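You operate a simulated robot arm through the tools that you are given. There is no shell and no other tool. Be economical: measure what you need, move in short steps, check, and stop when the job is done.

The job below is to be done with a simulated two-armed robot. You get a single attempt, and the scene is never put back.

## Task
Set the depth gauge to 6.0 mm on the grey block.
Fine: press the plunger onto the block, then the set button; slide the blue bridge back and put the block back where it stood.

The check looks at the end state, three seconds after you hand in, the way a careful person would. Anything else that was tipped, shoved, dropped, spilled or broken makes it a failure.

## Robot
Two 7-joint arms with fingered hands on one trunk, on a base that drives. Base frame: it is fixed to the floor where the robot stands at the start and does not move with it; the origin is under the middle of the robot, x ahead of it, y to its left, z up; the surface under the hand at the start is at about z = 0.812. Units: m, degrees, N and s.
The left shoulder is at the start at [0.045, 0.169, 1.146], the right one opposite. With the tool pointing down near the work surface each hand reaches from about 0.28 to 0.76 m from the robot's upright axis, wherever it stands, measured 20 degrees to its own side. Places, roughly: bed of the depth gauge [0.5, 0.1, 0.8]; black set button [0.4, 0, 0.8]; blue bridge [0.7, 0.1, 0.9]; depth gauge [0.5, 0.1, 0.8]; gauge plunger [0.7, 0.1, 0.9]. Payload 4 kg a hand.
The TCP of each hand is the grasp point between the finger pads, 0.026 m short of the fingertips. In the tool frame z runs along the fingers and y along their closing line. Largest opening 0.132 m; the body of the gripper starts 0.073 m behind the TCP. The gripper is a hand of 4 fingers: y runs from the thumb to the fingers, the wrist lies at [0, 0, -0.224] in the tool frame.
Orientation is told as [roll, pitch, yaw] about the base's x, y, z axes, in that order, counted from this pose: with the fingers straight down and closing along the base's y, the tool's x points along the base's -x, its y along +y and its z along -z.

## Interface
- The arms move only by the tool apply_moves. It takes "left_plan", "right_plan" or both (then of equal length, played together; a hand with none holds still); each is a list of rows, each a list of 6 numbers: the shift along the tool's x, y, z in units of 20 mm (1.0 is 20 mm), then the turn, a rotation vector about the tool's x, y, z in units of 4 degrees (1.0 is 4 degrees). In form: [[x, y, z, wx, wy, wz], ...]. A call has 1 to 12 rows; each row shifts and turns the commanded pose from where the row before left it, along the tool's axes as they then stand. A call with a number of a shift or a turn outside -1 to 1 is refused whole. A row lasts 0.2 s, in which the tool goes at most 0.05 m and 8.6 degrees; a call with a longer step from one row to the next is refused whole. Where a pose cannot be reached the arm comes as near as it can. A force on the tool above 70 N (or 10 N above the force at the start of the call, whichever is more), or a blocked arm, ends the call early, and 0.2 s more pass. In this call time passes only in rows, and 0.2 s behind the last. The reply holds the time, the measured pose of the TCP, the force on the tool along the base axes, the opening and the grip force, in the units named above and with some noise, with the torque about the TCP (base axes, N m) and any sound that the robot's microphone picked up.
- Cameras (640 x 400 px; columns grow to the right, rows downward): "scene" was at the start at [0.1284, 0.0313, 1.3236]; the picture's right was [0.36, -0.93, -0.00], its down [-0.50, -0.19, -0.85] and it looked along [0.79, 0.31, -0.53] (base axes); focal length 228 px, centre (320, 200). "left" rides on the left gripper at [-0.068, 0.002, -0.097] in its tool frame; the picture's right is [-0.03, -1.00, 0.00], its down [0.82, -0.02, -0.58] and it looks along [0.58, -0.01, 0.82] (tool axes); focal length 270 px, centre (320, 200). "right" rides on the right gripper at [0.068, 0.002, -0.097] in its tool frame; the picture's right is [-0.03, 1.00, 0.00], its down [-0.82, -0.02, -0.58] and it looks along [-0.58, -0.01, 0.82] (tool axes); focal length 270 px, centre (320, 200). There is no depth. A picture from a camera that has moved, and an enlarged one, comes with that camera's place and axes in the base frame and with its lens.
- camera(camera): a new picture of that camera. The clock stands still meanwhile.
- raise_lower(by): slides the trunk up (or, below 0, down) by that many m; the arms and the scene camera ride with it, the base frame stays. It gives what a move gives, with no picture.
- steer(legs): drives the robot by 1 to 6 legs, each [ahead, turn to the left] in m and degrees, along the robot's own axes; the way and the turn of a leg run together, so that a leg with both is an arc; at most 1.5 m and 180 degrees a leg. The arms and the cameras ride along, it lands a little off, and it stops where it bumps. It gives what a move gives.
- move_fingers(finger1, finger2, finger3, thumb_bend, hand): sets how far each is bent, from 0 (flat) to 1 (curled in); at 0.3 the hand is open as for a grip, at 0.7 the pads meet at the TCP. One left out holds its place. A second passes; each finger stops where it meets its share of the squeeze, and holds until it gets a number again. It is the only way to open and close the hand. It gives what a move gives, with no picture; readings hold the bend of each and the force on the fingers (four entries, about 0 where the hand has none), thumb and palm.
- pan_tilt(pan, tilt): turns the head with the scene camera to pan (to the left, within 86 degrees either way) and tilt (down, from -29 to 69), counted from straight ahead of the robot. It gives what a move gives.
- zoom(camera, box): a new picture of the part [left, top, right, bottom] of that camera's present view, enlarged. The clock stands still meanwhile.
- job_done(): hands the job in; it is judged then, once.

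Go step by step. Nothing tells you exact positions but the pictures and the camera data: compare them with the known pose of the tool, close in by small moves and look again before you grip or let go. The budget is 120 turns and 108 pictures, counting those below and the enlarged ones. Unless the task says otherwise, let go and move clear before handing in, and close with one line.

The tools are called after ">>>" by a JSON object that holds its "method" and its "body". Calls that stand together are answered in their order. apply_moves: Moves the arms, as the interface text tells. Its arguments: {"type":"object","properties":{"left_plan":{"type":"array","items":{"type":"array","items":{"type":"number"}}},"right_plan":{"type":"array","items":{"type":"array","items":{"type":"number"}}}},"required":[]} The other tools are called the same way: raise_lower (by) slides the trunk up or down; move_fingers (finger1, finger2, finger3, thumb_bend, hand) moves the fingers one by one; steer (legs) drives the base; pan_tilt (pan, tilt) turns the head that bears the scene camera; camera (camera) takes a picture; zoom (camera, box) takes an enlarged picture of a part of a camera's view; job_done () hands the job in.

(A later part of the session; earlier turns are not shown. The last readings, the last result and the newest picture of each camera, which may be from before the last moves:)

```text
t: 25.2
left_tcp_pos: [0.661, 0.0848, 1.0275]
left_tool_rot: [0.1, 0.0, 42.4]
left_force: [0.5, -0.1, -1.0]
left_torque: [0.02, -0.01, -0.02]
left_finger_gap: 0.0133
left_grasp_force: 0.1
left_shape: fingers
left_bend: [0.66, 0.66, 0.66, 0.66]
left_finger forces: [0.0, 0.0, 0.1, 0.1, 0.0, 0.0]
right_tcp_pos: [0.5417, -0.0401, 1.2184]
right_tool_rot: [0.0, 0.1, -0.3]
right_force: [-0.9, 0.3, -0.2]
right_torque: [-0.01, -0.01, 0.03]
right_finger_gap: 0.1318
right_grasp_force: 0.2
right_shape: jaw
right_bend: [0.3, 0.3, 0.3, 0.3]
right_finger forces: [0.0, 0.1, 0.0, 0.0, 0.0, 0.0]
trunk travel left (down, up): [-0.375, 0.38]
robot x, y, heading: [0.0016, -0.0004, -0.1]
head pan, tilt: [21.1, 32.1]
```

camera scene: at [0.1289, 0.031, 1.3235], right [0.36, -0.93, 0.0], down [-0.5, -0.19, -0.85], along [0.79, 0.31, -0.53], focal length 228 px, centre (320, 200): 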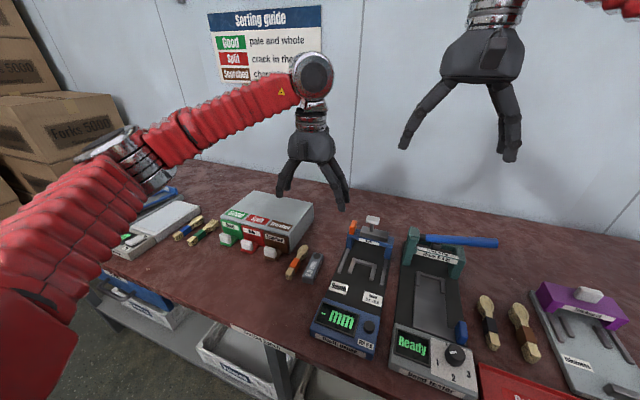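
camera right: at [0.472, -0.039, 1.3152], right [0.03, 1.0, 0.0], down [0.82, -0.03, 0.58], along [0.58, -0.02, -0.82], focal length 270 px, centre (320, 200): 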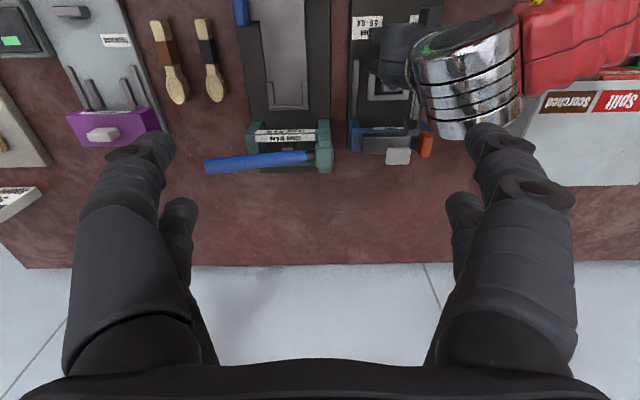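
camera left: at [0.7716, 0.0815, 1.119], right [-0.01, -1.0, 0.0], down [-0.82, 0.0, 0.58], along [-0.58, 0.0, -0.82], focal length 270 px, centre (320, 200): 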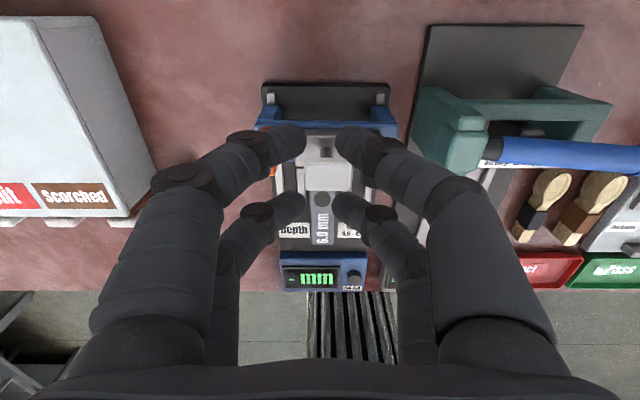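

>>> {"method": "apply_moves", "body": {"left_plan": [[0, 0, 0, 0, 0, -1], [0, 0, 0, 0, 0, -1], [0, 0, 0, 0, 0, -1], [0, 0, 0, 0, 0, -1], [0, 0, 0, 0, 0, -1], [0, 0, 0, 0, 0, -1], [0, 0, 0, 0, 0, -1], [0, 0, 0, 0, 0, -1], [0, 0, 0, 0, 0, -1], [0, 0, 0, 0, 0, -1], [0, 0, 0, 0, 0, -1], [0, 0, 0, 0, 0, -0.7]]}}

>>> {"method": "camera", "body": {"camera": "left"}}

>>> {"method": "camera", "body": {"camera": "scene"}}

```text
t: 27.8
left_tcp_pos: [0.6625, 0.0851, 1.0298]
left_tool_rot: [0.0, 0.0, 89.1]
left_force: [0.1, -0.6, -0.4]
left_torque: [0.0, 0.01, -0.02]
left_finger_gap: 0.0134
left_grasp_force: 0.1
left_shape: fingers
left_bend: [0.66, 0.66, 0.66, 0.66]
left_finger forces: [0.1, 0.1, 0.0, 0.0, 0.0, 0.0]
right_tcp_pos: [0.5419, -0.0415, 1.2187]
right_tool_rot: [0.0, 0.0, -0.4]
right_force: [0.0, -0.7, -0.2]
right_torque: [-0.03, 0.04, 0.01]
right_finger_gap: 0.1319
right_grasp_force: 0.0
right_shape: jaw
right_bend: [0.3, 0.3, 0.3, 0.3]
right_finger forces: [0.0, 0.1, 0.1, 0.2, 0.0, 0.1]
trunk travel left (down, up): [-0.375, 0.38]
robot x, y, heading: [-0.0012, 0.0013, 0.0]
head pan, tilt: [21.1, 32.1]
```

```text
75 pictures are left
camera left: at [0.6621, 0.1529, 1.1244], right [1.0, 0.01, 0.0], down [0.01, -0.82, 0.58], along [0.01, -0.58, -0.82], focal length 270 px, centre (320, 200)
```

left: 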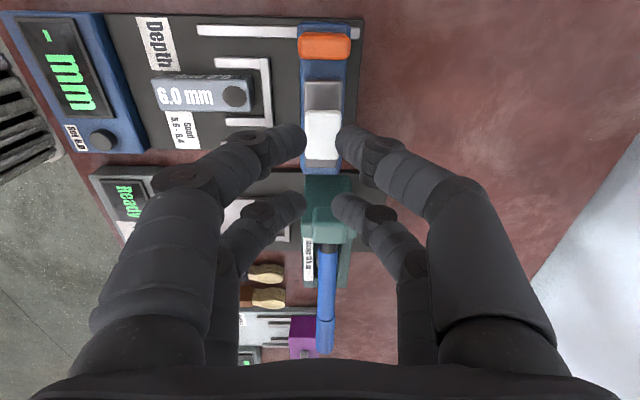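

```text
74 pictures are left
camera scene: at [0.1286, 0.0313, 1.3236], right [0.36, -0.93, 0.0], down [-0.5, -0.19, -0.85], along [0.79, 0.31, -0.53], focal length 228 px, centre (320, 200)
```

scene: 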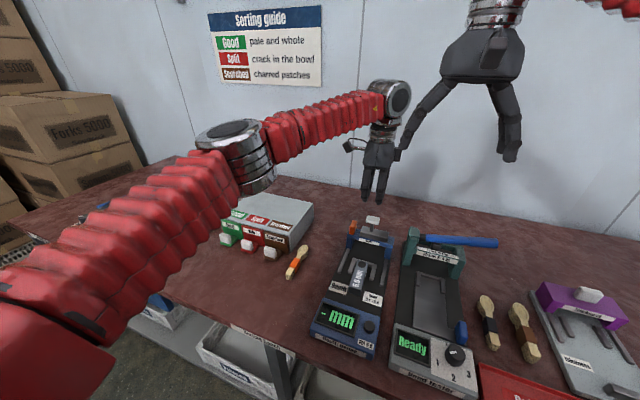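

>>> {"method": "zoom", "body": {"camera": "left", "box": [140, 10, 380, 180]}}

```text
2.35 times, centred on (260, 95) of left
camera zoom: at [0.6621, 0.1529, 1.1244], right [1.0, 0.01, 0.0], down [0.01, -0.82, 0.58], along [0.01, -0.58, -0.82], focal length 636 px, centre (461, 447)
```

zoom: 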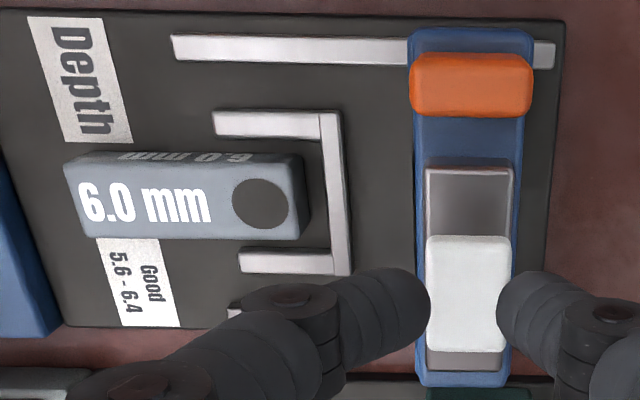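

From above: orange handle tab at x 0.648–0.684, y≈0.131; plunger cap at (0.666, 0.076); disc on block at x≈0.581. I'll grip the orange handle front-to-back.

>>> {"method": "move_fingers", "body": {"hand": "left", "finger1": 0.47, "finger2": 0.47, "finger3": 0.47, "thumb_bend": 0.47}}

>>> {"method": "apply_moves", "body": {"left_plan": [[-0.6, -0.05, 0.4, 0, 0, 0], [-0.6, -0.05, 0.7, 0, 0, 0], [-0.6, -0.05, 0.7, 0, 0, 0], [-0.5, -0.03, 0.7, 0, 0, 0], [0, 0, 0.7, 0, 0, 0]]}}

>>> {"method": "camera", "body": {"camera": "left"}}

>>> {"method": "zoom", "body": {"camera": "scene", "box": [290, 160, 430, 270]}}

```text
t: 28.8
left_tcp_pos: [0.6616, 0.086, 1.0285]
left_tool_rot: [0.1, 0.0, 89.1]
left_force: [-0.1, -0.3, 0.4]
left_torque: [-0.02, 0.02, -0.01]
left_finger_gap: 0.0755
left_grasp_force: 0.1
left_shape: fingers
left_bend: [0.47, 0.47, 0.47, 0.47]
left_finger forces: [0.1, 0.0, 0.1, 0.0, 0.0, 0.0]
right_tcp_pos: [0.5415, -0.0404, 1.218]
right_tool_rot: [0.0, 0.0, -0.2]
right_force: [-0.2, -0.6, 0.2]
right_torque: [-0.02, 0.0, -0.01]
right_finger_gap: 0.1318
right_grasp_force: 0.1
right_shape: jaw
right_bend: [0.3, 0.3, 0.3, 0.3]
right_finger forces: [0.0, 0.1, 0.1, 0.0, 0.0, 0.0]
trunk travel left (down, up): [-0.375, 0.38]
robot x, y, heading: [-0.0043, -0.0031, 0.1]
head pan, tilt: [21.1, 32.1]
```

```text
t: 30.0
left_tcp_pos: [0.6655, 0.1316, 0.9647]
left_tool_rot: [0.1, -0.1, 89.1]
left_force: [0.6, 0.1, 0.6]
left_torque: [0.02, -0.01, 0.0]
left_finger_gap: 0.0759
left_grasp_force: 0.1
left_shape: fingers
left_bend: [0.47, 0.47, 0.47, 0.47]
left_finger forces: [0.1, 0.0, 0.1, 0.1, 0.0, 0.1]
right_tcp_pos: [0.5421, -0.0407, 1.2179]
right_tool_rot: [0.1, -0.1, -0.4]
right_force: [-0.1, 0.1, 0.9]
right_torque: [-0.01, 0.06, 0.01]
right_finger_gap: 0.132
right_grasp_force: 0.0
right_shape: jaw
right_bend: [0.3, 0.3, 0.3, 0.3]
right_finger forces: [0.0, 0.0, 0.0, 0.1, 0.0, 0.0]
trunk travel left (down, up): [-0.375, 0.38]
robot x, y, heading: [0.0007, 0.0007, -0.1]
head pan, tilt: [21.1, 32.1]
```

```text
72 pictures are left
camera left: at [0.6668, 0.1992, 1.0605], right [1.0, 0.01, 0.0], down [0.01, -0.82, 0.58], along [0.0, -0.58, -0.82], focal length 270 px, centre (320, 200)
```

left: 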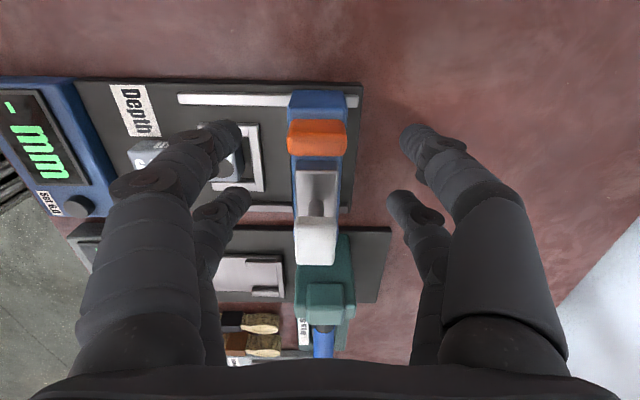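

```text
3.64 times, centred on (360, 215) of scene
camera zoom: at [0.1288, 0.0312, 1.3235], right [0.36, -0.93, 0.0], down [-0.5, -0.19, -0.85], along [0.79, 0.31, -0.53], focal length 827 px, centre (174, 146)
```

zoom: 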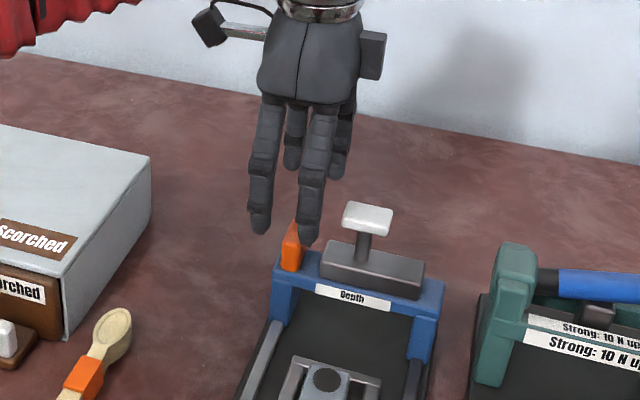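

>>> {"method": "apply_moves", "body": {"left_plan": [[-0.1, 0, 0.7, 0, 0, 0], [0, 0, 0.7, 0, 0, 0], [0, 0, 0.7, 0, 0, 0], [0, 0, 0.65, 0, 0, 0]]}}

>>> {"method": "camera", "body": {"camera": "left"}}

>>> {"method": "zoom", "body": {"camera": "scene", "box": [290, 160, 430, 270]}}

```text
t: 31.0
left_tcp_pos: [0.6661, 0.1335, 0.9096]
left_tool_rot: [0.1, 0.1, 89.1]
left_force: [-0.6, 0.0, -0.4]
left_torque: [-0.02, 0.04, -0.01]
left_finger_gap: 0.0753
left_grasp_force: 0.1
left_shape: fingers
left_bend: [0.47, 0.47, 0.47, 0.47]
left_finger forces: [0.0, 0.1, 0.0, 0.0, 0.1, 0.0]
right_tcp_pos: [0.5423, -0.0402, 1.2175]
right_tool_rot: [0.0, 0.0, -0.3]
right_force: [0.0, -0.1, -0.6]
right_torque: [-0.01, 0.01, -0.01]
right_finger_gap: 0.1317
right_grasp_force: 0.1
right_shape: jaw
right_bend: [0.3, 0.3, 0.3, 0.3]
right_finger forces: [0.0, 0.0, 0.0, 0.1, 0.0, 0.0]
trunk travel left (down, up): [-0.375, 0.38]
robot x, y, heading: [0.0038, -0.0021, 0.0]
head pan, tilt: [21.1, 32.1]
```

```text
70 pictures are left
camera left: at [0.6666, 0.2008, 1.0059], right [1.0, 0.01, 0.0], down [0.01, -0.82, 0.58], along [0.0, -0.58, -0.82], focal length 270 px, centre (320, 200)
```

left: 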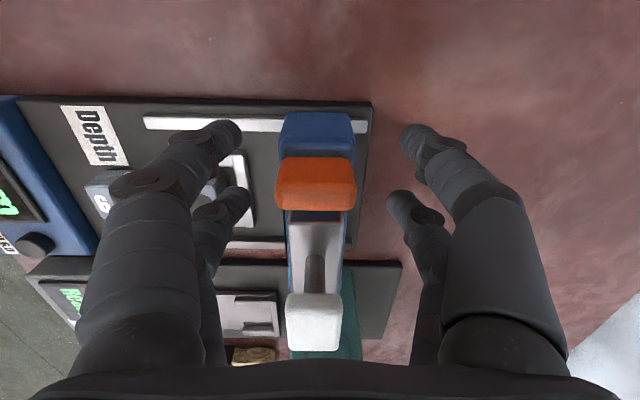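

```text
3.64 times, centred on (360, 215) of scene
camera zoom: at [0.1287, 0.0313, 1.3236], right [0.36, -0.93, 0.0], down [-0.5, -0.19, -0.85], along [0.79, 0.31, -0.53], focal length 827 px, centre (174, 146)
```

zoom: 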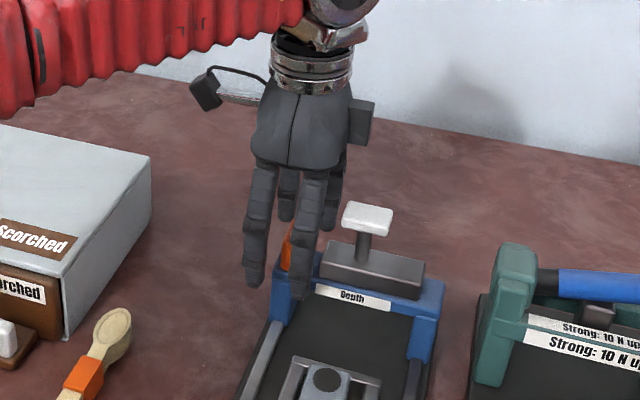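

Straddling the orange handle. Close on it.

>>> {"method": "move_fingers", "body": {"hand": "left", "finger1": 0.7, "finger2": 0.7, "finger3": 0.7, "thumb_bend": 0.7}}

>>> {"method": "camera", "body": {"camera": "left"}}

```text
t: 32.0
left_tcp_pos: [0.666, 0.1334, 0.9086]
left_tool_rot: [0.1, 0.0, 89.0]
left_force: [1.1, 0.0, -0.8]
left_torque: [-0.01, 0.02, -0.01]
left_finger_gap: 0.0014
left_grasp_force: 0.1
left_shape: fingers
left_bend: [0.7, 0.7, 0.7, 0.7]
left_finger forces: [0.0, 0.1, 0.1, 0.1, 0.1, 0.1]
right_tcp_pos: [0.542, -0.0401, 1.2181]
right_tool_rot: [0.0, 0.0, -0.3]
right_force: [0.8, 0.3, 0.9]
right_torque: [-0.03, 0.01, 0.02]
right_finger_gap: 0.132
right_grasp_force: 0.0
right_shape: jaw
right_bend: [0.3, 0.3, 0.3, 0.3]
right_finger forces: [0.0, 0.0, 0.0, 0.0, 0.0, 0.1]
trunk travel left (down, up): [-0.375, 0.38]
robot x, y, heading: [-0.0003, -0.0026, 0.1]
head pan, tilt: [21.1, 32.1]
```

```text
68 pictures are left
camera left: at [0.6666, 0.2007, 1.0061], right [1.0, 0.01, 0.0], down [0.01, -0.82, 0.58], along [0.0, -0.58, -0.82], focal length 270 px, centre (320, 200)
```

left: 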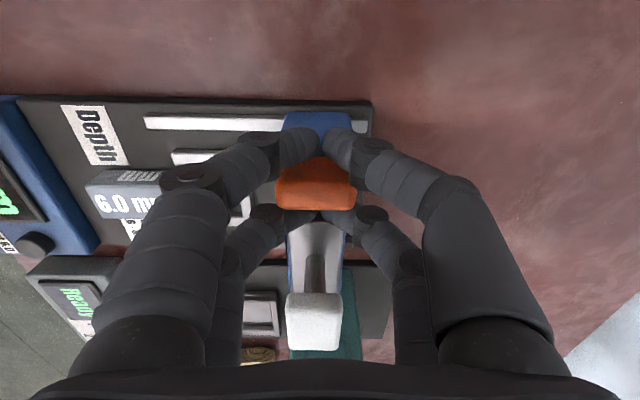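

The tab ended up between the two finger pairs. I'll reopen, shift 15 mm outward so one pair takes the tab, and close again.

>>> {"method": "move_fingers", "body": {"hand": "left", "finger1": 0.5, "finger2": 0.5, "finger3": 0.5, "thumb_bend": 0.5}}

>>> {"method": "apply_moves", "body": {"left_plan": [[-0.4, 0, 0.1, 0, 0, 0], [-0.35, 0, 0.1, 0, 0, 0]]}}

>>> {"method": "move_fingers", "body": {"hand": "left", "finger1": 0.65, "finger2": 0.65, "finger3": 0.65, "thumb_bend": 0.65}}

>>> {"method": "camera", "body": {"camera": "left"}}

```text
t: 33.0
left_tcp_pos: [0.665, 0.1326, 0.9093]
left_tool_rot: [0.0, 0.0, 89.1]
left_force: [-0.5, -0.3, 0.1]
left_torque: [0.0, 0.0, 0.01]
left_finger_gap: 0.0652
left_grasp_force: 0.1
left_shape: fingers
left_bend: [0.5, 0.5, 0.5, 0.5]
left_finger forces: [0.0, 0.0, 0.0, 0.0, 0.0, 0.1]
right_tcp_pos: [0.5421, -0.0398, 1.2177]
right_tool_rot: [0.0, -0.1, -0.3]
right_force: [-1.1, 0.3, -0.3]
right_torque: [-0.02, -0.01, -0.05]
right_finger_gap: 0.1318
right_grasp_force: 0.0
right_shape: jaw
right_bend: [0.3, 0.3, 0.3, 0.3]
right_finger forces: [0.0, 0.0, 0.0, 0.0, 0.0, 0.0]
trunk travel left (down, up): [-0.375, 0.38]
robot x, y, heading: [0.0001, -0.0044, -0.1]
head pan, tilt: [21.1, 32.1]
```

```text
t: 33.6
left_tcp_pos: [0.6661, 0.1486, 0.9053]
left_tool_rot: [0.1, 0.0, 89.1]
left_force: [-0.7, -0.3, 0.1]
left_torque: [0.01, 0.01, 0.0]
left_finger_gap: 0.0654
left_grasp_force: 0.0
left_shape: fingers
left_bend: [0.5, 0.5, 0.5, 0.5]
left_finger forces: [0.0, 0.1, 0.0, 0.0, 0.0, 0.0]
right_tcp_pos: [0.5419, -0.04, 1.2181]
right_tool_rot: [0.0, 0.0, -0.3]
right_force: [0.8, -0.8, -0.4]
right_torque: [-0.01, 0.01, 0.0]
right_finger_gap: 0.1319
right_grasp_force: 0.0
right_shape: jaw
right_bend: [0.3, 0.3, 0.3, 0.3]
right_finger forces: [0.0, 0.0, 0.1, 0.0, 0.1, 0.1]
trunk travel left (down, up): [-0.375, 0.38]
robot x, y, heading: [0.0007, -0.0023, -0.1]
head pan, tilt: [21.1, 32.1]
```

```text
t: 34.6
left_tcp_pos: [0.6648, 0.1484, 0.9048]
left_tool_rot: [0.0, 0.0, 89.2]
left_force: [-1.1, -0.8, -0.5]
left_torque: [0.0, 0.03, -0.04]
left_finger_gap: 0.0169
left_grasp_force: 4.3
left_shape: fingers
left_bend: [0.65, 0.59, 0.6, 0.65]
left_finger forces: [0.1, 4.8, 3.2, 0.1, 0.0, 0.0]
right_tcp_pos: [0.5419, -0.0407, 1.2179]
right_tool_rot: [0.0, -0.1, -0.3]
right_force: [0.1, 0.8, -0.9]
right_torque: [0.0, 0.0, 0.02]
right_finger_gap: 0.1319
right_grasp_force: 0.0
right_shape: jaw
right_bend: [0.3, 0.3, 0.3, 0.3]
right_finger forces: [0.1, 0.0, 0.0, 0.0, 0.0, 0.0]
trunk travel left (down, up): [-0.375, 0.38]
robot x, y, heading: [-0.0021, -0.0018, 0.1]
head pan, tilt: [21.1, 32.1]
```

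```text
67 pictures are left
camera left: at [0.6665, 0.2155, 1.0015], right [1.0, 0.01, 0.0], down [0.01, -0.82, 0.58], along [0.0, -0.58, -0.82], focal length 270 px, centre (320, 200)
```

left: 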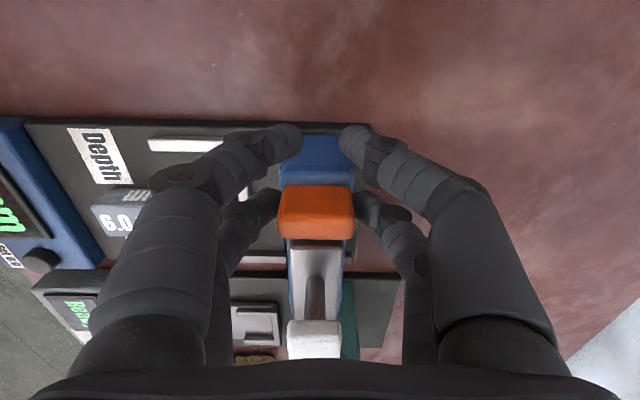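

The tab is held. Pull the bridge toward the robot in gentle steps.

>>> {"method": "apply_moves", "body": {"left_plan": [[0, 0.3, 0, 0, 0, 0], [0, 0.5, 0, 0, 0, 0], [0, 0.5, 0, 0, 0, 0], [0, 0.5, 0, 0, 0, 0], [0, 0.5, 0, 0, 0, 0]]}}

>>> {"method": "camera", "body": {"camera": "left"}}

>>> {"method": "zoom", "body": {"camera": "right", "box": [320, 0, 480, 180]}}

```text
t: 35.8
left_tcp_pos: [0.6196, 0.1481, 0.9056]
left_tool_rot: [0.1, -0.1, 89.0]
left_force: [1.9, -0.3, -1.0]
left_torque: [0.02, -0.06, 0.04]
left_finger_gap: 0.0168
left_grasp_force: 4.1
left_shape: fingers
left_bend: [0.65, 0.6, 0.59, 0.65]
left_finger forces: [0.0, 3.9, 4.7, 0.0, 0.1, 0.0]
right_tcp_pos: [0.5417, -0.0395, 1.2176]
right_tool_rot: [0.1, 0.0, -0.3]
right_force: [-0.2, 0.2, 0.1]
right_torque: [0.02, 0.03, 0.01]
right_finger_gap: 0.1317
right_grasp_force: 0.0
right_shape: jaw
right_bend: [0.3, 0.3, 0.3, 0.3]
right_finger forces: [0.1, 0.1, 0.0, 0.1, 0.0, 0.0]
trunk travel left (down, up): [-0.375, 0.38]
robot x, y, heading: [-0.0009, 0.0018, -0.1]
head pan, tilt: [21.1, 32.1]
```

```text
66 pictures are left
camera left: at [0.6201, 0.2159, 1.0017], right [1.0, 0.01, 0.0], down [0.01, -0.82, 0.58], along [0.0, -0.58, -0.82], focal length 270 px, centre (320, 200)
```

left: 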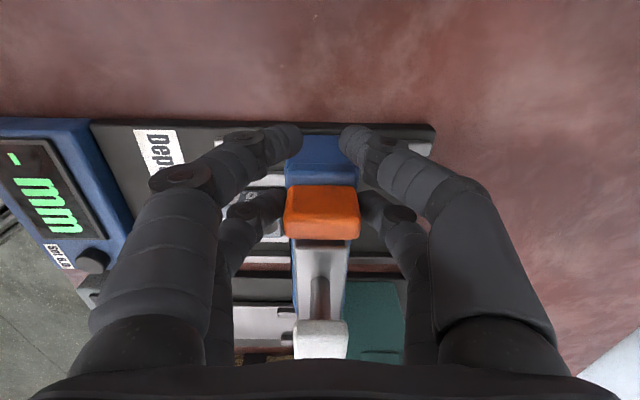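

```text
2.22 times, centred on (400, 90) of right
camera zoom: at [0.4728, -0.0387, 1.3148], right [0.03, 1.0, 0.0], down [0.82, -0.03, 0.58], along [0.58, -0.02, -0.82], focal length 601 px, centre (142, 444)
```

zoom: 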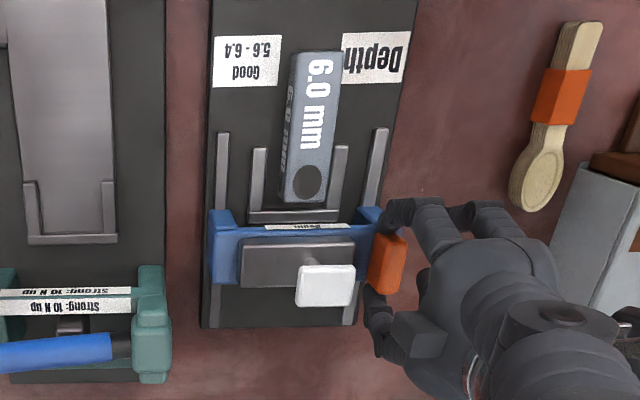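

Bridge slides well and clears the block height. Continue ~4 cm more.

>>> {"method": "apply_moves", "body": {"left_plan": [[0, 0.4, 0, 0, 0, 0], [0, 0.5, 0, 0, 0, 0], [0, 0.5, 0, 0, 0, 0], [0, 0.4, 0, 0, 0, 0], [0, 0.2, 0, 0, 0, 0]]}}

>>> {"method": "zoom", "body": {"camera": "right", "box": [320, 0, 480, 180]}}

>>> {"method": "zoom", "body": {"camera": "scene", "box": [290, 190, 430, 300]}}

```text
t: 37.0
left_tcp_pos: [0.5815, 0.1492, 0.9056]
left_tool_rot: [0.1, 0.0, 89.1]
left_force: [1.7, -3.1, -1.3]
left_torque: [-0.04, -0.03, 0.05]
left_finger_gap: 0.0168
left_grasp_force: 4.5
left_shape: fingers
left_bend: [0.65, 0.6, 0.59, 0.65]
left_finger forces: [0.1, 3.8, 4.8, 0.1, 0.1, 0.0]
right_tcp_pos: [0.5434, -0.0402, 1.2166]
right_tool_rot: [0.0, 0.0, -0.3]
right_force: [-0.3, -0.3, 0.7]
right_torque: [0.01, 0.0, 0.04]
right_finger_gap: 0.1318
right_grasp_force: 0.1
right_shape: jaw
right_bend: [0.3, 0.3, 0.3, 0.3]
right_finger forces: [0.0, 0.0, 0.1, 0.0, 0.0, 0.1]
trunk travel left (down, up): [-0.375, 0.38]
robot x, y, heading: [0.0005, -0.0063, 0.1]
head pan, tilt: [21.1, 32.1]
```

```text
2.22 times, centred on (400, 90) of right
camera zoom: at [0.473, -0.039, 1.3147], right [0.03, 1.0, 0.0], down [0.82, -0.03, 0.58], along [0.58, -0.02, -0.82], focal length 601 px, centre (142, 444)
```

zoom: 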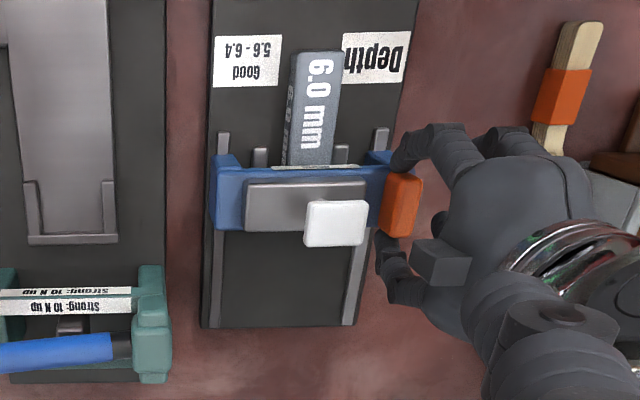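

```text
3.64 times, centred on (360, 245) of scene
camera zoom: at [0.1287, 0.031, 1.3236], right [0.36, -0.93, 0.0], down [-0.5, -0.19, -0.85], along [0.79, 0.31, -0.53], focal length 827 px, centre (174, 36)
```

zoom: 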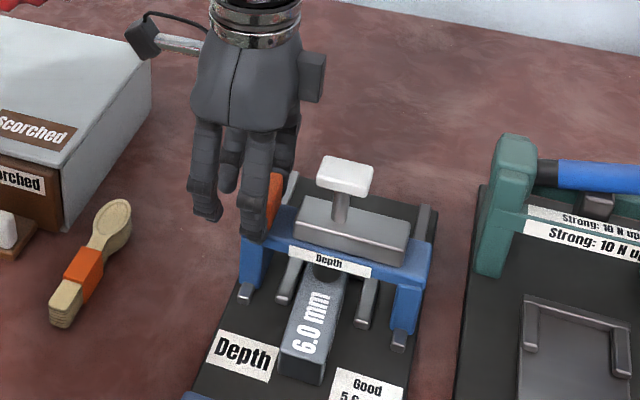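

Cap is now at about (0.580, 0.078), right over the disc. Release the handle, rise, and close the fingers to use as a presser.

>>> {"method": "move_fingers", "body": {"hand": "left", "finger1": 0.5, "finger2": 0.5, "finger3": 0.5, "thumb_bend": 0.5}}

>>> {"method": "apply_moves", "body": {"left_plan": [[0, 0, -0.6, 0, 0, 0], [0, 0, -1, 0, 0, 0], [0, 0, -1, 0, 0, 0], [0, 0, -1, 0, 0, 0], [0, 0, -1, 0, 0, 0]]}}

>>> {"method": "move_fingers", "body": {"hand": "left", "finger1": 0.7, "finger2": 0.7, "finger3": 0.7, "thumb_bend": 0.7}}

>>> {"method": "apply_moves", "body": {"left_plan": [[0.8, 0, 0, 0, 0, 0], [1, 0, 0, 0, 0, 0], [1, 0, 0, 0, 0, 0], [0.9, 0, 0, 0, 0, 0]]}}

>>> {"method": "camera", "body": {"camera": "left"}}

>>> {"method": "zoom", "body": {"camera": "right", "box": [320, 0, 480, 180]}}

```text
t: 38.0
left_tcp_pos: [0.5792, 0.1495, 0.9051]
left_tool_rot: [0.0, -0.1, 89.1]
left_force: [0.5, -0.3, -0.1]
left_torque: [-0.03, -0.01, 0.04]
left_finger_gap: 0.0656
left_grasp_force: 0.1
left_shape: fingers
left_bend: [0.5, 0.5, 0.5, 0.5]
left_finger forces: [0.0, 0.0, 0.0, 0.1, 0.0, 0.0]
right_tcp_pos: [0.5418, -0.0408, 1.2182]
right_tool_rot: [0.0, 0.0, -0.4]
right_force: [-0.5, -0.3, 0.1]
right_torque: [0.02, 0.01, -0.03]
right_finger_gap: 0.1318
right_grasp_force: 0.1
right_shape: jaw
right_bend: [0.3, 0.3, 0.3, 0.3]
right_finger forces: [0.1, 0.0, 0.1, 0.0, 0.0, 0.0]
trunk travel left (down, up): [-0.375, 0.38]
robot x, y, heading: [-0.0008, 0.0034, -0.1]
head pan, tilt: [21.1, 32.1]
```

```text
t: 39.2
left_tcp_pos: [0.5786, 0.151, 0.9979]
left_tool_rot: [0.1, -0.1, 89.1]
left_force: [-0.1, -0.3, -0.6]
left_torque: [0.0, -0.02, 0.04]
left_finger_gap: 0.0654
left_grasp_force: 0.1
left_shape: fingers
left_bend: [0.5, 0.5, 0.5, 0.5]
left_finger forces: [0.1, 0.0, 0.0, 0.0, 0.0, 0.0]
right_tcp_pos: [0.5424, -0.0396, 1.2181]
right_tool_rot: [0.0, 0.0, -0.3]
right_force: [0.3, 0.6, -0.2]
right_torque: [0.0, -0.03, -0.01]
right_finger_gap: 0.1319
right_grasp_force: 0.2
right_shape: jaw
right_bend: [0.3, 0.3, 0.3, 0.3]
right_finger forces: [0.1, 0.0, 0.0, 0.1, 0.0, 0.1]
trunk travel left (down, up): [-0.375, 0.38]
robot x, y, heading: [0.0006, -0.0007, 0.0]
head pan, tilt: [21.1, 32.1]
```

```text
t: 40.2
left_tcp_pos: [0.5794, 0.1495, 0.9969]
left_tool_rot: [0.1, 0.0, 89.1]
left_force: [0.5, -0.3, 0.4]
left_torque: [-0.03, 0.01, -0.02]
left_finger_gap: 0.0017
left_grasp_force: 0.1
left_shape: fingers
left_bend: [0.7, 0.7, 0.7, 0.7]
left_finger forces: [0.0, 0.0, 0.0, 0.1, 0.1, 0.1]
right_tcp_pos: [0.543, -0.0398, 1.2179]
right_tool_rot: [0.0, 0.0, -0.3]
right_force: [0.8, 0.5, -0.1]
right_torque: [0.01, 0.04, -0.01]
right_finger_gap: 0.1319
right_grasp_force: 0.0
right_shape: jaw
right_bend: [0.3, 0.3, 0.3, 0.3]
right_finger forces: [0.0, 0.1, 0.0, 0.0, 0.0, 0.0]
trunk travel left (down, up): [-0.375, 0.38]
robot x, y, heading: [0.0027, 0.0029, -0.0]
head pan, tilt: [21.1, 32.1]
```

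```text
t: 41.2
left_tcp_pos: [0.5777, 0.0749, 0.9968]
left_tool_rot: [0.2, -0.1, 89.2]
left_force: [-0.3, 0.3, -0.9]
left_torque: [0.0, -0.01, 0.02]
left_finger_gap: 0.0016
left_grasp_force: 0.1
left_shape: fingers
left_bend: [0.7, 0.7, 0.7, 0.7]
left_finger forces: [0.1, 0.0, 0.0, 0.0, 0.0, 0.0]
right_tcp_pos: [0.5434, -0.0402, 1.2178]
right_tool_rot: [0.0, -0.1, -0.4]
right_force: [-0.3, -0.8, -0.1]
right_torque: [0.01, -0.01, -0.04]
right_finger_gap: 0.1317
right_grasp_force: 0.1
right_shape: jaw
right_bend: [0.3, 0.31, 0.3, 0.3]
right_finger forces: [0.0, 0.0, 0.0, 0.0, 0.0, 0.0]
trunk travel left (down, up): [-0.375, 0.38]
robot x, y, heading: [-0.001, 0.0001, -0.2]
head pan, tilt: [21.1, 32.1]
```

```text
62 pictures are left
camera left: at [0.5796, 0.1428, 1.0934], right [1.0, 0.01, 0.0], down [0.01, -0.82, 0.58], along [0.01, -0.58, -0.82], focal length 270 px, centre (320, 200)
```

left: 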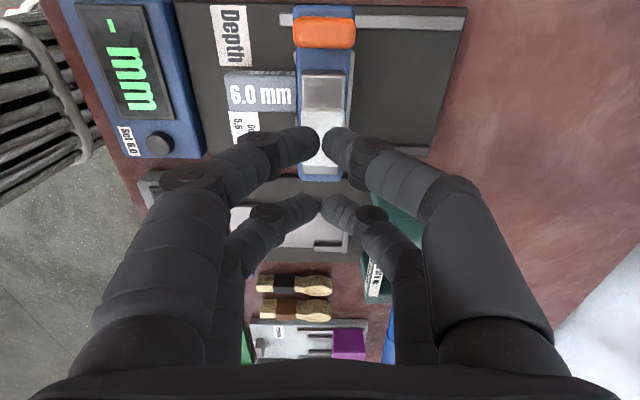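

```text
2.22 times, centred on (400, 90) of right
camera zoom: at [0.4729, -0.0392, 1.3148], right [0.03, 1.0, 0.0], down [0.82, -0.03, 0.58], along [0.58, -0.02, -0.82], focal length 601 px, centre (142, 444)
```

zoom: 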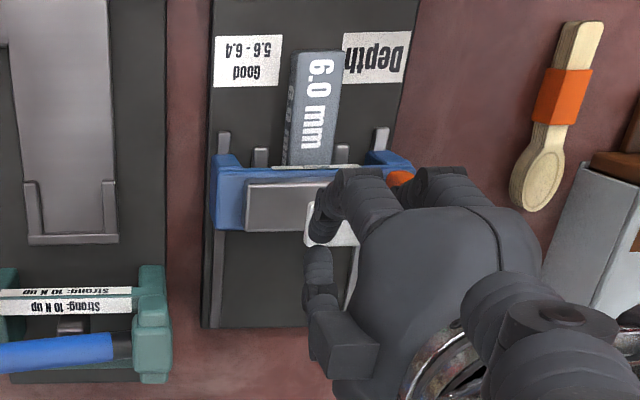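

>>> {"method": "apply_moves", "body": {"left_plan": [[0.15, -0.1, 0.5, 0, 0, 0], [0, 0, 0.5, 0, 0, 0], [0, 0, 0.5, 0, 0, 0]]}}

>>> {"method": "camera", "body": {"camera": "left"}}

>>> {"method": "zoom", "body": {"camera": "scene", "box": [290, 190, 430, 300]}}

>>> {"method": "zoom", "body": {"camera": "right", "box": [340, 20, 480, 140]}}

```text
t: 42.0
left_tcp_pos: [0.5808, 0.073, 0.9668]
left_tool_rot: [0.0, 0.0, 89.1]
left_force: [-0.1, 0.5, 0.3]
left_torque: [0.03, 0.0, 0.01]
left_finger_gap: 0.0015
left_grasp_force: 0.0
left_shape: fingers
left_bend: [0.7, 0.7, 0.7, 0.7]
left_finger forces: [0.0, 0.0, 0.1, 0.1, 0.0, 0.0]
right_tcp_pos: [0.5426, -0.0409, 1.2171]
right_tool_rot: [0.0, 0.0, -0.3]
right_force: [0.2, -1.9, 0.6]
right_torque: [-0.06, 0.0, 0.05]
right_finger_gap: 0.132
right_grasp_force: 0.1
right_shape: jaw
right_bend: [0.3, 0.32, 0.3, 0.3]
right_finger forces: [0.1, 0.0, 0.1, 0.0, 0.0, 0.1]
trunk travel left (down, up): [-0.375, 0.38]
robot x, y, heading: [-0.0046, -0.0046, 0.2]
head pan, tilt: [21.1, 32.1]
```

```text
60 pictures are left
camera left: at [0.5818, 0.14, 1.0633], right [1.0, 0.01, 0.0], down [0.01, -0.82, 0.58], along [0.01, -0.58, -0.82], focal length 270 px, centre (320, 200)
```

left: 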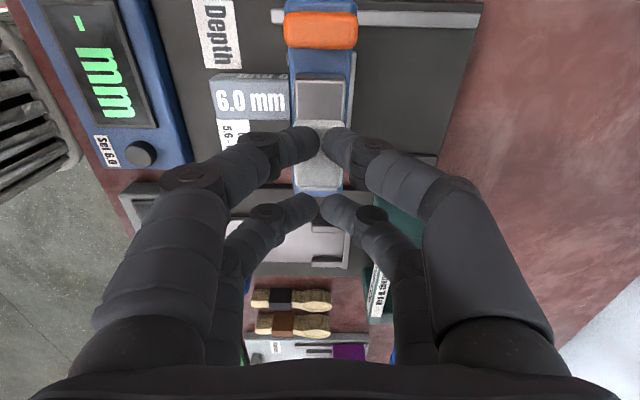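

```text
3.64 times, centred on (360, 245) of scene
camera zoom: at [0.1288, 0.0313, 1.3236], right [0.36, -0.93, 0.0], down [-0.5, -0.19, -0.85], along [0.79, 0.31, -0.53], focal length 827 px, centre (174, 36)
```

zoom: 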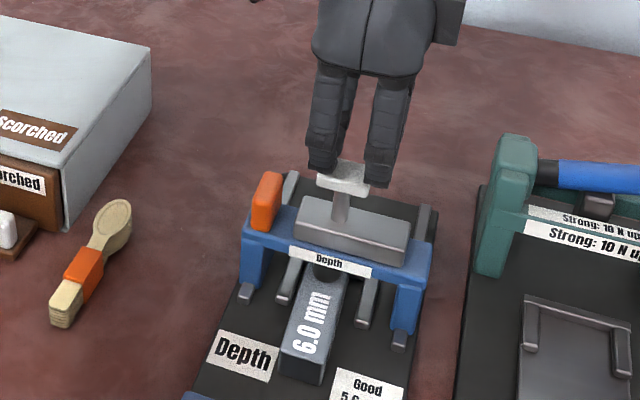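

```text
3.33 times, centred on (410, 80) of right
camera zoom: at [0.473, -0.0387, 1.3147], right [0.03, 1.0, 0.0], down [0.82, -0.03, 0.58], along [0.58, -0.02, -0.82], focal length 901 px, centre (20, 600)
```

zoom: 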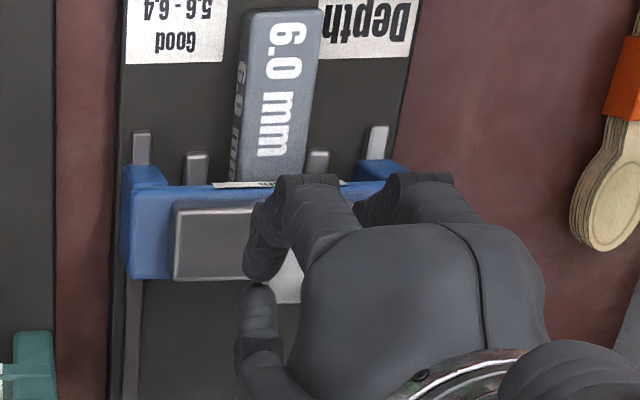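

Both finger pairs are over the cap symmetrically. Press down in small steps.

>>> {"method": "apply_moves", "body": {"left_plan": [[0, 0, 0.15, 0, 0, 0], [0, 0, 0.15, 0, 0, 0], [0, 0, 0.15, 0, 0, 0]]}}

>>> {"method": "apply_moves", "body": {"left_plan": [[0, 0, 0.15, 0, 0, 0], [0, 0, 0.15, 0, 0, 0]]}}

>>> {"method": "zoom", "body": {"camera": "scene", "box": [290, 190, 430, 370]}}

```text
t: 42.8
left_tcp_pos: [0.5794, 0.0735, 0.9584]
left_tool_rot: [0.0, 0.1, 89.1]
left_force: [0.3, -0.2, 0.1]
left_torque: [0.05, -0.01, -0.01]
left_finger_gap: 0.0009
left_grasp_force: 1.3
left_shape: fingers
left_bend: [0.7, 0.7, 0.7, 0.7]
left_finger forces: [0.5, 0.1, 0.0, 0.1, 0.9, 0.0]
right_tcp_pos: [0.5418, -0.0402, 1.2184]
right_tool_rot: [0.0, 0.0, -0.3]
right_force: [-0.4, -0.7, -0.2]
right_torque: [0.02, 0.02, 0.02]
right_finger_gap: 0.1319
right_grasp_force: 0.0
right_shape: jaw
right_bend: [0.3, 0.31, 0.3, 0.3]
right_finger forces: [0.1, 0.0, 0.1, 0.0, 0.0, 0.0]
trunk travel left (down, up): [-0.375, 0.38]
robot x, y, heading: [-0.0007, -0.0016, 0.1]
head pan, tilt: [21.1, 32.1]
```

```text
t: 43.4
left_tcp_pos: [0.5797, 0.0719, 0.9525]
left_tool_rot: [0.0, 0.0, 89.1]
left_force: [1.2, 0.1, 2.1]
left_torque: [0.07, 0.0, 0.02]
left_finger_gap: 0.0009
left_grasp_force: 1.2
left_shape: fingers
left_bend: [0.7, 0.7, 0.7, 0.7]
left_finger forces: [0.6, 0.0, 0.0, 0.0, 1.8, 0.0]
right_tcp_pos: [0.5413, -0.04, 1.2172]
right_tool_rot: [0.1, 0.0, -0.3]
right_force: [0.4, -0.2, -0.3]
right_torque: [-0.02, -0.02, 0.0]
right_finger_gap: 0.1319
right_grasp_force: 0.0
right_shape: jaw
right_bend: [0.3, 0.3, 0.3, 0.3]
right_finger forces: [0.0, 0.1, 0.0, 0.0, 0.1, 0.1]
trunk travel left (down, up): [-0.375, 0.38]
robot x, y, heading: [-0.0003, -0.0032, -0.2]
head pan, tilt: [21.1, 32.1]
```

```text
2.22 times, centred on (360, 280) of scene
camera zoom: at [0.1284, 0.0312, 1.3236], right [0.36, -0.93, 0.0], down [-0.5, -0.19, -0.85], along [0.79, 0.31, -0.53], focal length 506 px, centre (231, 22)
```

zoom: 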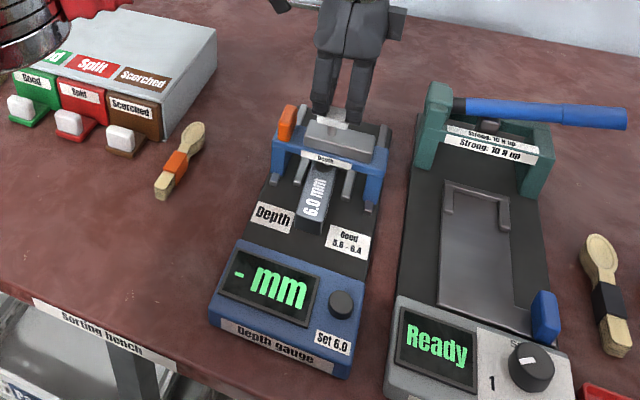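

The cap is going down with light spring force. Continue until it bottoms on the block or the display changes.

>>> {"method": "apply_moves", "body": {"left_plan": [[0, 0, 0.15, 0, 0, 0], [0, 0, 0.15, 0, 0, 0]]}}

>>> {"method": "zoom", "body": {"camera": "scene", "box": [290, 190, 430, 370]}}

```text
t: 44.0
left_tcp_pos: [0.5791, 0.0716, 0.951]
left_tool_rot: [-0.3, 0.1, 89.1]
left_force: [3.6, 2.2, 30.9]
left_torque: [0.63, -0.26, -0.07]
left_finger_gap: 0.0006
left_grasp_force: 15.3
left_shape: fingers
left_bend: [0.71, 0.7, 0.7, 0.7]
left_finger forces: [9.6, 0.1, 0.0, 0.1, 21.7, 0.1]
right_tcp_pos: [0.5393, -0.0402, 1.219]
right_tool_rot: [0.0, -0.2, -0.3]
right_force: [0.3, 0.9, 0.1]
right_torque: [-0.01, 0.04, -0.01]
right_finger_gap: 0.1317
right_grasp_force: 0.1
right_shape: jaw
right_bend: [0.3, 0.3, 0.3, 0.3]
right_finger forces: [0.1, 0.0, 0.0, 0.1, 0.0, 0.1]
trunk travel left (down, up): [-0.375, 0.38]
robot x, y, heading: [-0.0009, 0.0004, -0.0]
head pan, tilt: [21.1, 32.1]
```

```text
2.22 times, centred on (360, 280) of scene
camera zoom: at [0.1259, 0.0311, 1.3243], right [0.36, -0.93, 0.0], down [-0.49, -0.19, -0.85], along [0.79, 0.31, -0.53], focal length 506 px, centre (231, 22)
```

zoom: 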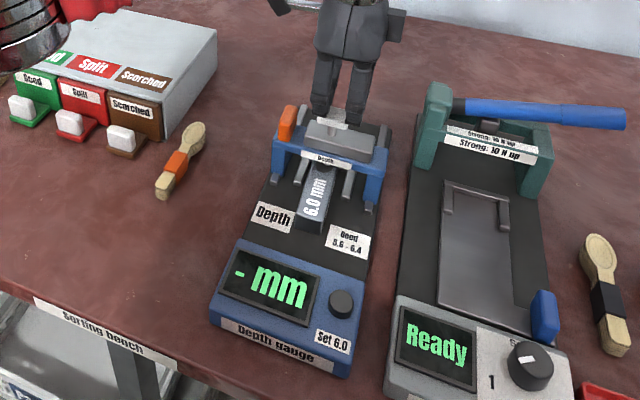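

The plunger is firmly down on the block. I'll ease the force a little and hold it there while bringing the right hand (closed) over the set button at about (0.416, 0.030, 0.835).

>>> {"method": "apply_moves", "body": {"left_plan": [[0, 0, -0.07, 0, 0, 0]]}}

>>> {"method": "move_fingers", "body": {"hand": "right", "finger1": 0.7, "finger2": 0.7, "finger3": 0.7, "thumb_bend": 0.7}}

>>> {"method": "apply_moves", "body": {"right_plan": [[1, 0, 0.5, 0, 0, 0], [1, 0, 0.8, 0, 0, 0], [1, 0, 1, 0, 0, 0], [1, 0, 1, 0, 0, 0], [1, 0.3, 1, 0, 0, 0], [1, 0.4, 1, 0, 0, 0], [0.8, 0.5, 1, 0, 0, 0], [0.5, 0.6, 1, 0, 0, 0], [0, 0.6, 1, 0, 0, 0], [0, 0.6, 1, 0, 0, 0], [0, 0.5, 1, 0, 0, 0]]}}

>>> {"method": "camera", "body": {"camera": "right"}}

>>> {"method": "camera", "body": {"camera": "scene"}}

```text
t: 44.4
left_tcp_pos: [0.5792, 0.0723, 0.9508]
left_tool_rot: [-0.3, 0.1, 89.2]
left_force: [5.7, 1.5, 32.4]
left_torque: [0.62, -0.35, -0.11]
left_finger_gap: 0.0008
left_grasp_force: 16.8
left_shape: fingers
left_bend: [0.71, 0.7, 0.7, 0.71]
left_finger forces: [8.0, 0.1, 0.0, 0.0, 24.8, 0.1]
right_tcp_pos: [0.5397, -0.0408, 1.2203]
right_tool_rot: [0.0, -0.1, -0.3]
right_force: [0.3, -0.4, 0.2]
right_torque: [0.02, 0.02, -0.04]
right_finger_gap: 0.1319
right_grasp_force: 0.0
right_shape: jaw
right_bend: [0.3, 0.3, 0.3, 0.3]
right_finger forces: [0.0, 0.0, 0.1, 0.0, 0.0, 0.0]
trunk travel left (down, up): [-0.375, 0.38]
robot x, y, heading: [-0.0018, -0.0027, 0.1]
head pan, tilt: [21.1, 32.1]
```

```text
t: 45.4
left_tcp_pos: [0.579, 0.0718, 0.9507]
left_tool_rot: [-0.2, 0.1, 89.0]
left_force: [5.6, 1.0, 33.8]
left_torque: [0.63, -0.39, -0.1]
left_finger_gap: 0.0008
left_grasp_force: 16.7
left_shape: fingers
left_bend: [0.71, 0.7, 0.7, 0.71]
left_finger forces: [7.9, 0.1, 0.0, 0.0, 25.4, 0.1]
right_tcp_pos: [0.541, -0.0408, 1.2188]
right_tool_rot: [0.0, -0.3, -0.3]
right_force: [-0.3, -0.4, 0.0]
right_torque: [-0.05, -0.02, 0.0]
right_finger_gap: 0.0016
right_grasp_force: 0.0
right_shape: fingers
right_bend: [0.7, 0.7, 0.7, 0.7]
right_finger forces: [0.0, 0.1, 0.1, 0.0, 0.1, 0.0]
trunk travel left (down, up): [-0.375, 0.38]
robot x, y, heading: [0.0023, -0.0007, 0.1]
head pan, tilt: [21.1, 32.1]
```

```text
t: 47.8
left_tcp_pos: [0.5794, 0.0718, 0.9514]
left_tool_rot: [-0.3, 0.1, 89.1]
left_force: [6.0, 1.5, 31.5]
left_torque: [0.59, -0.36, -0.07]
left_finger_gap: 0.0005
left_grasp_force: 15.7
left_shape: fingers
left_bend: [0.71, 0.7, 0.7, 0.71]
left_finger forces: [8.3, 0.0, 0.1, 0.0, 24.1, 0.2]
right_tcp_pos: [0.3946, 0.0297, 1.0126]
right_tool_rot: [0.1, 0.0, -0.3]
right_force: [0.1, -0.8, 0.3]
right_torque: [0.0, 0.0, -0.02]
right_finger_gap: 0.0015
right_grasp_force: 0.1
right_shape: fingers
right_bend: [0.7, 0.7, 0.7, 0.7]
right_finger forces: [0.0, 0.0, 0.0, 0.0, 0.2, 0.0]
trunk travel left (down, up): [-0.375, 0.38]
robot x, y, heading: [-0.0007, -0.0022, -0.4]
head pan, tilt: [21.1, 32.1]
```

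```text
55 pictures are left
camera right: at [0.3253, 0.0315, 1.109], right [0.03, 1.0, 0.0], down [0.82, -0.03, 0.58], along [0.58, -0.02, -0.82], focal length 270 px, centre (320, 200)
```

right: 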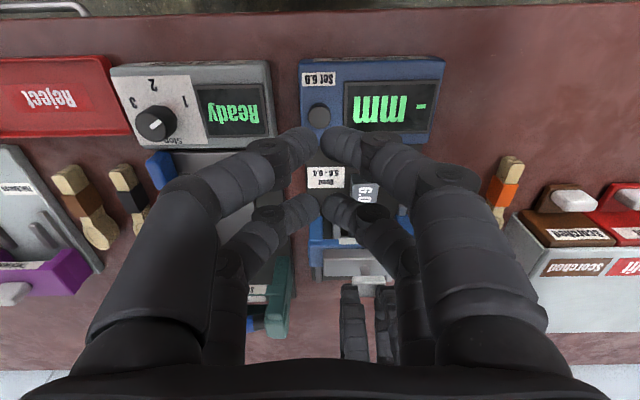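

```text
54 pictures are left
camera scene: at [0.1261, 0.031, 1.3239], right [0.36, -0.93, 0.0], down [-0.49, -0.19, -0.85], along [0.79, 0.31, -0.53], focal length 228 px, centre (320, 200)
```

scene: 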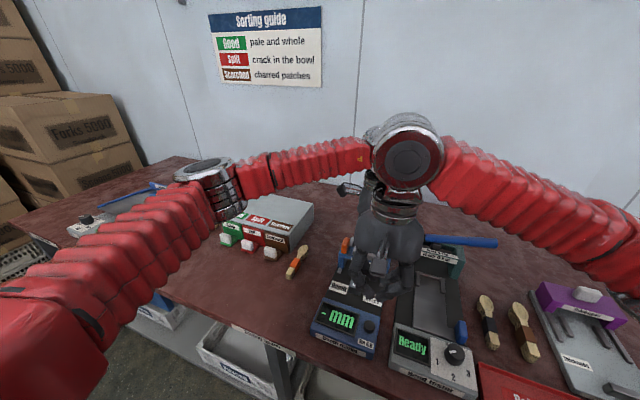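

Button seen at about (0.414, 0.029). I'll use the far finger pair with a 10° tilt so the near pair stays clear; descend first, then tilt.

>>> {"method": "apply_moves", "body": {"right_plan": [[-0.27, -0.03, 0.8, 0, 0, 0], [0, 0, 1, 0, 0, 0], [0, 0, 1, 0, 0, 0], [0, 0, 1, 0, 0, 0], [0, 0, 1, 0, 1, 0], [0, 0, 0.6, 0, 1, 0], [0, 0, 0, 0, 0.5, 0]]}}

>>> {"method": "camera", "body": {"camera": "right"}}

>>> {"method": "zoom", "body": {"camera": "scene", "box": [300, 260, 420, 380]}}

```text
t: 49.4
left_tcp_pos: [0.5786, 0.071, 0.9499]
left_tool_rot: [-0.3, 0.2, 89.2]
left_force: [6.5, 0.9, 32.6]
left_torque: [0.64, -0.31, -0.09]
left_finger_gap: 0.0003
left_grasp_force: 16.3
left_shape: fingers
left_bend: [0.71, 0.7, 0.7, 0.71]
left_finger forces: [8.6, 0.1, 0.1, 0.0, 24.0, 0.0]
right_tcp_pos: [0.4003, 0.0293, 0.904]
right_tool_rot: [0.1, 10.0, -0.4]
right_force: [0.0, 0.0, 0.6]
right_torque: [0.0, -0.03, 0.04]
right_finger_gap: 0.0014
right_grasp_force: 0.1
right_shape: fingers
right_bend: [0.7, 0.7, 0.7, 0.7]
right_finger forces: [0.1, 0.0, 0.0, 0.0, 0.0, 0.1]
trunk travel left (down, up): [-0.375, 0.38]
robot x, y, heading: [0.0024, -0.0006, 0.1]
head pan, tilt: [21.1, 32.1]
```

```text
53 pictures are left
camera right: at [0.3482, 0.031, 1.0118], right [0.03, 1.0, 0.0], down [0.9, -0.03, 0.43], along [0.43, -0.02, -0.9], focal length 270 px, centre (320, 200)
```

right: 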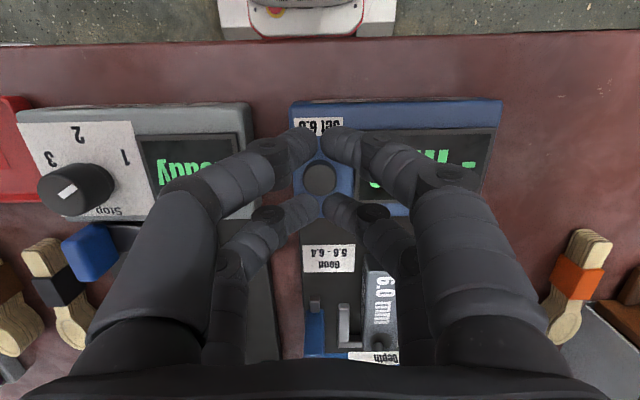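

```text
3.33 times, centred on (360, 320) of scene
camera zoom: at [0.126, 0.031, 1.324], right [0.36, -0.93, 0.0], down [-0.49, -0.19, -0.85], along [0.79, 0.31, -0.53], focal length 758 px, centre (187, -200)
```

zoom: 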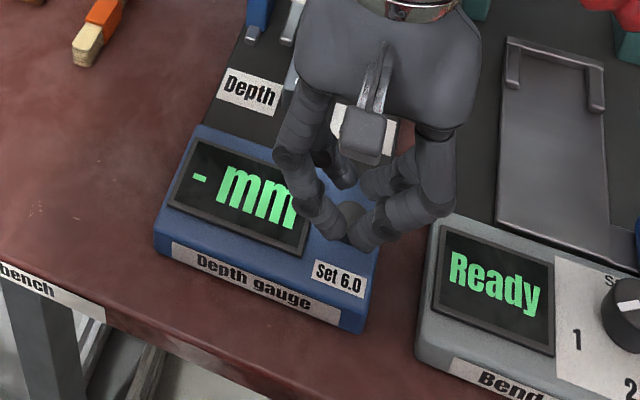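

Far pair is directly above the button. Descend vertically in small steps.

>>> {"method": "apply_moves", "body": {"right_plan": [[-0.06, 0, 0.35, 0, 0, 0], [-0.06, 0, 0.35, 0, 0, 0], [-0.04, 0, 0.2, 0, 0, 0]]}}

>>> {"method": "apply_moves", "body": {"right_plan": [[-0.025, 0, 0.15, 0, 0, 0], [-0.025, 0, 0.15, 0, 0, 0]]}}

>>> {"method": "zoom", "body": {"camera": "scene", "box": [300, 260, 420, 380]}}

>>> {"method": "camera", "body": {"camera": "right"}}

```text
t: 50.2
left_tcp_pos: [0.5796, 0.071, 0.9497]
left_tool_rot: [-0.3, 0.1, 89.1]
left_force: [5.7, 0.1, 32.8]
left_torque: [0.58, -0.31, -0.08]
left_finger_gap: 0.0004
left_grasp_force: 16.1
left_shape: fingers
left_bend: [0.71, 0.7, 0.7, 0.71]
left_finger forces: [8.8, 0.0, 0.0, 0.1, 24.1, 0.1]
right_tcp_pos: [0.3996, 0.0303, 0.8864]
right_tool_rot: [0.0, 9.9, -0.2]
right_force: [0.1, -0.5, 0.6]
right_torque: [-0.01, 0.0, -0.01]
right_finger_gap: 0.0015
right_grasp_force: 0.0
right_shape: fingers
right_bend: [0.7, 0.7, 0.7, 0.7]
right_finger forces: [0.0, 0.0, 0.0, 0.1, 0.0, 0.0]
trunk travel left (down, up): [-0.375, 0.38]
robot x, y, heading: [0.0006, -0.0036, -0.3]
head pan, tilt: [21.1, 32.1]
```

```text
t: 50.8
left_tcp_pos: [0.5789, 0.0723, 0.9515]
left_tool_rot: [-0.2, 0.1, 89.1]
left_force: [6.0, 1.0, 31.9]
left_torque: [0.61, -0.32, -0.1]
left_finger_gap: 0.0007
left_grasp_force: 16.4
left_shape: fingers
left_bend: [0.71, 0.7, 0.7, 0.71]
left_finger forces: [8.8, 0.0, 0.1, 0.1, 24.1, 0.0]
right_tcp_pos: [0.3992, 0.0303, 0.8814]
right_tool_rot: [0.0, 9.9, -0.3]
right_force: [-0.2, 0.0, 0.1]
right_torque: [0.01, -0.01, -0.02]
right_finger_gap: 0.0015
right_grasp_force: 0.1
right_shape: fingers
right_bend: [0.7, 0.7, 0.7, 0.7]
right_finger forces: [0.1, 0.1, 0.1, 0.1, 0.0, 0.0]
trunk travel left (down, up): [-0.375, 0.38]
robot x, y, heading: [-0.0012, -0.0021, 0.2]
head pan, tilt: [21.1, 32.1]
```

```text
3.33 times, centred on (360, 320) of scene
camera zoom: at [0.126, 0.031, 1.324], right [0.36, -0.93, 0.0], down [-0.49, -0.19, -0.85], along [0.79, 0.31, -0.53], focal length 758 px, centre (187, -200)
```

zoom: 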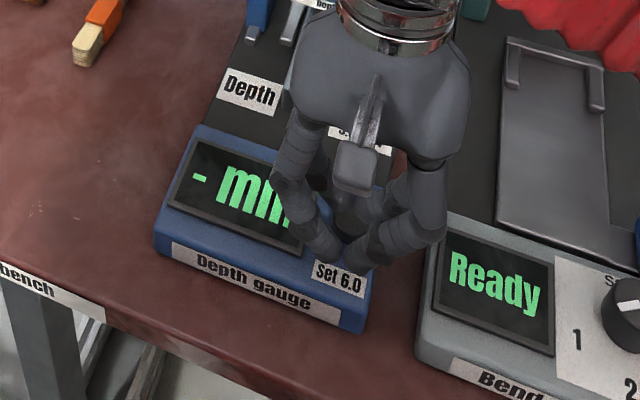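

```text
50 pictures are left
camera right: at [0.3478, 0.0312, 0.9877], right [0.03, 1.0, 0.0], down [0.9, -0.03, 0.43], along [0.43, -0.02, -0.9], focal length 270 px, centre (320, 200)
```

right: 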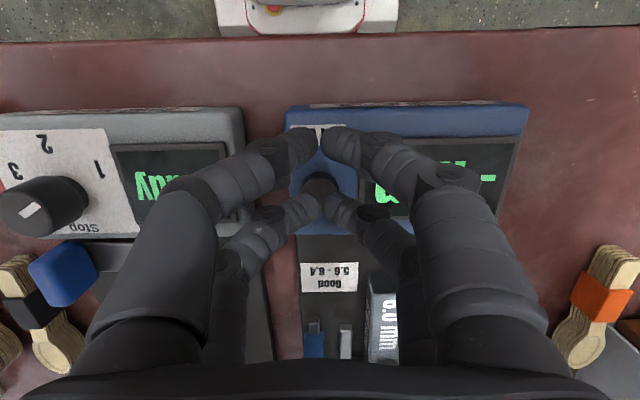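

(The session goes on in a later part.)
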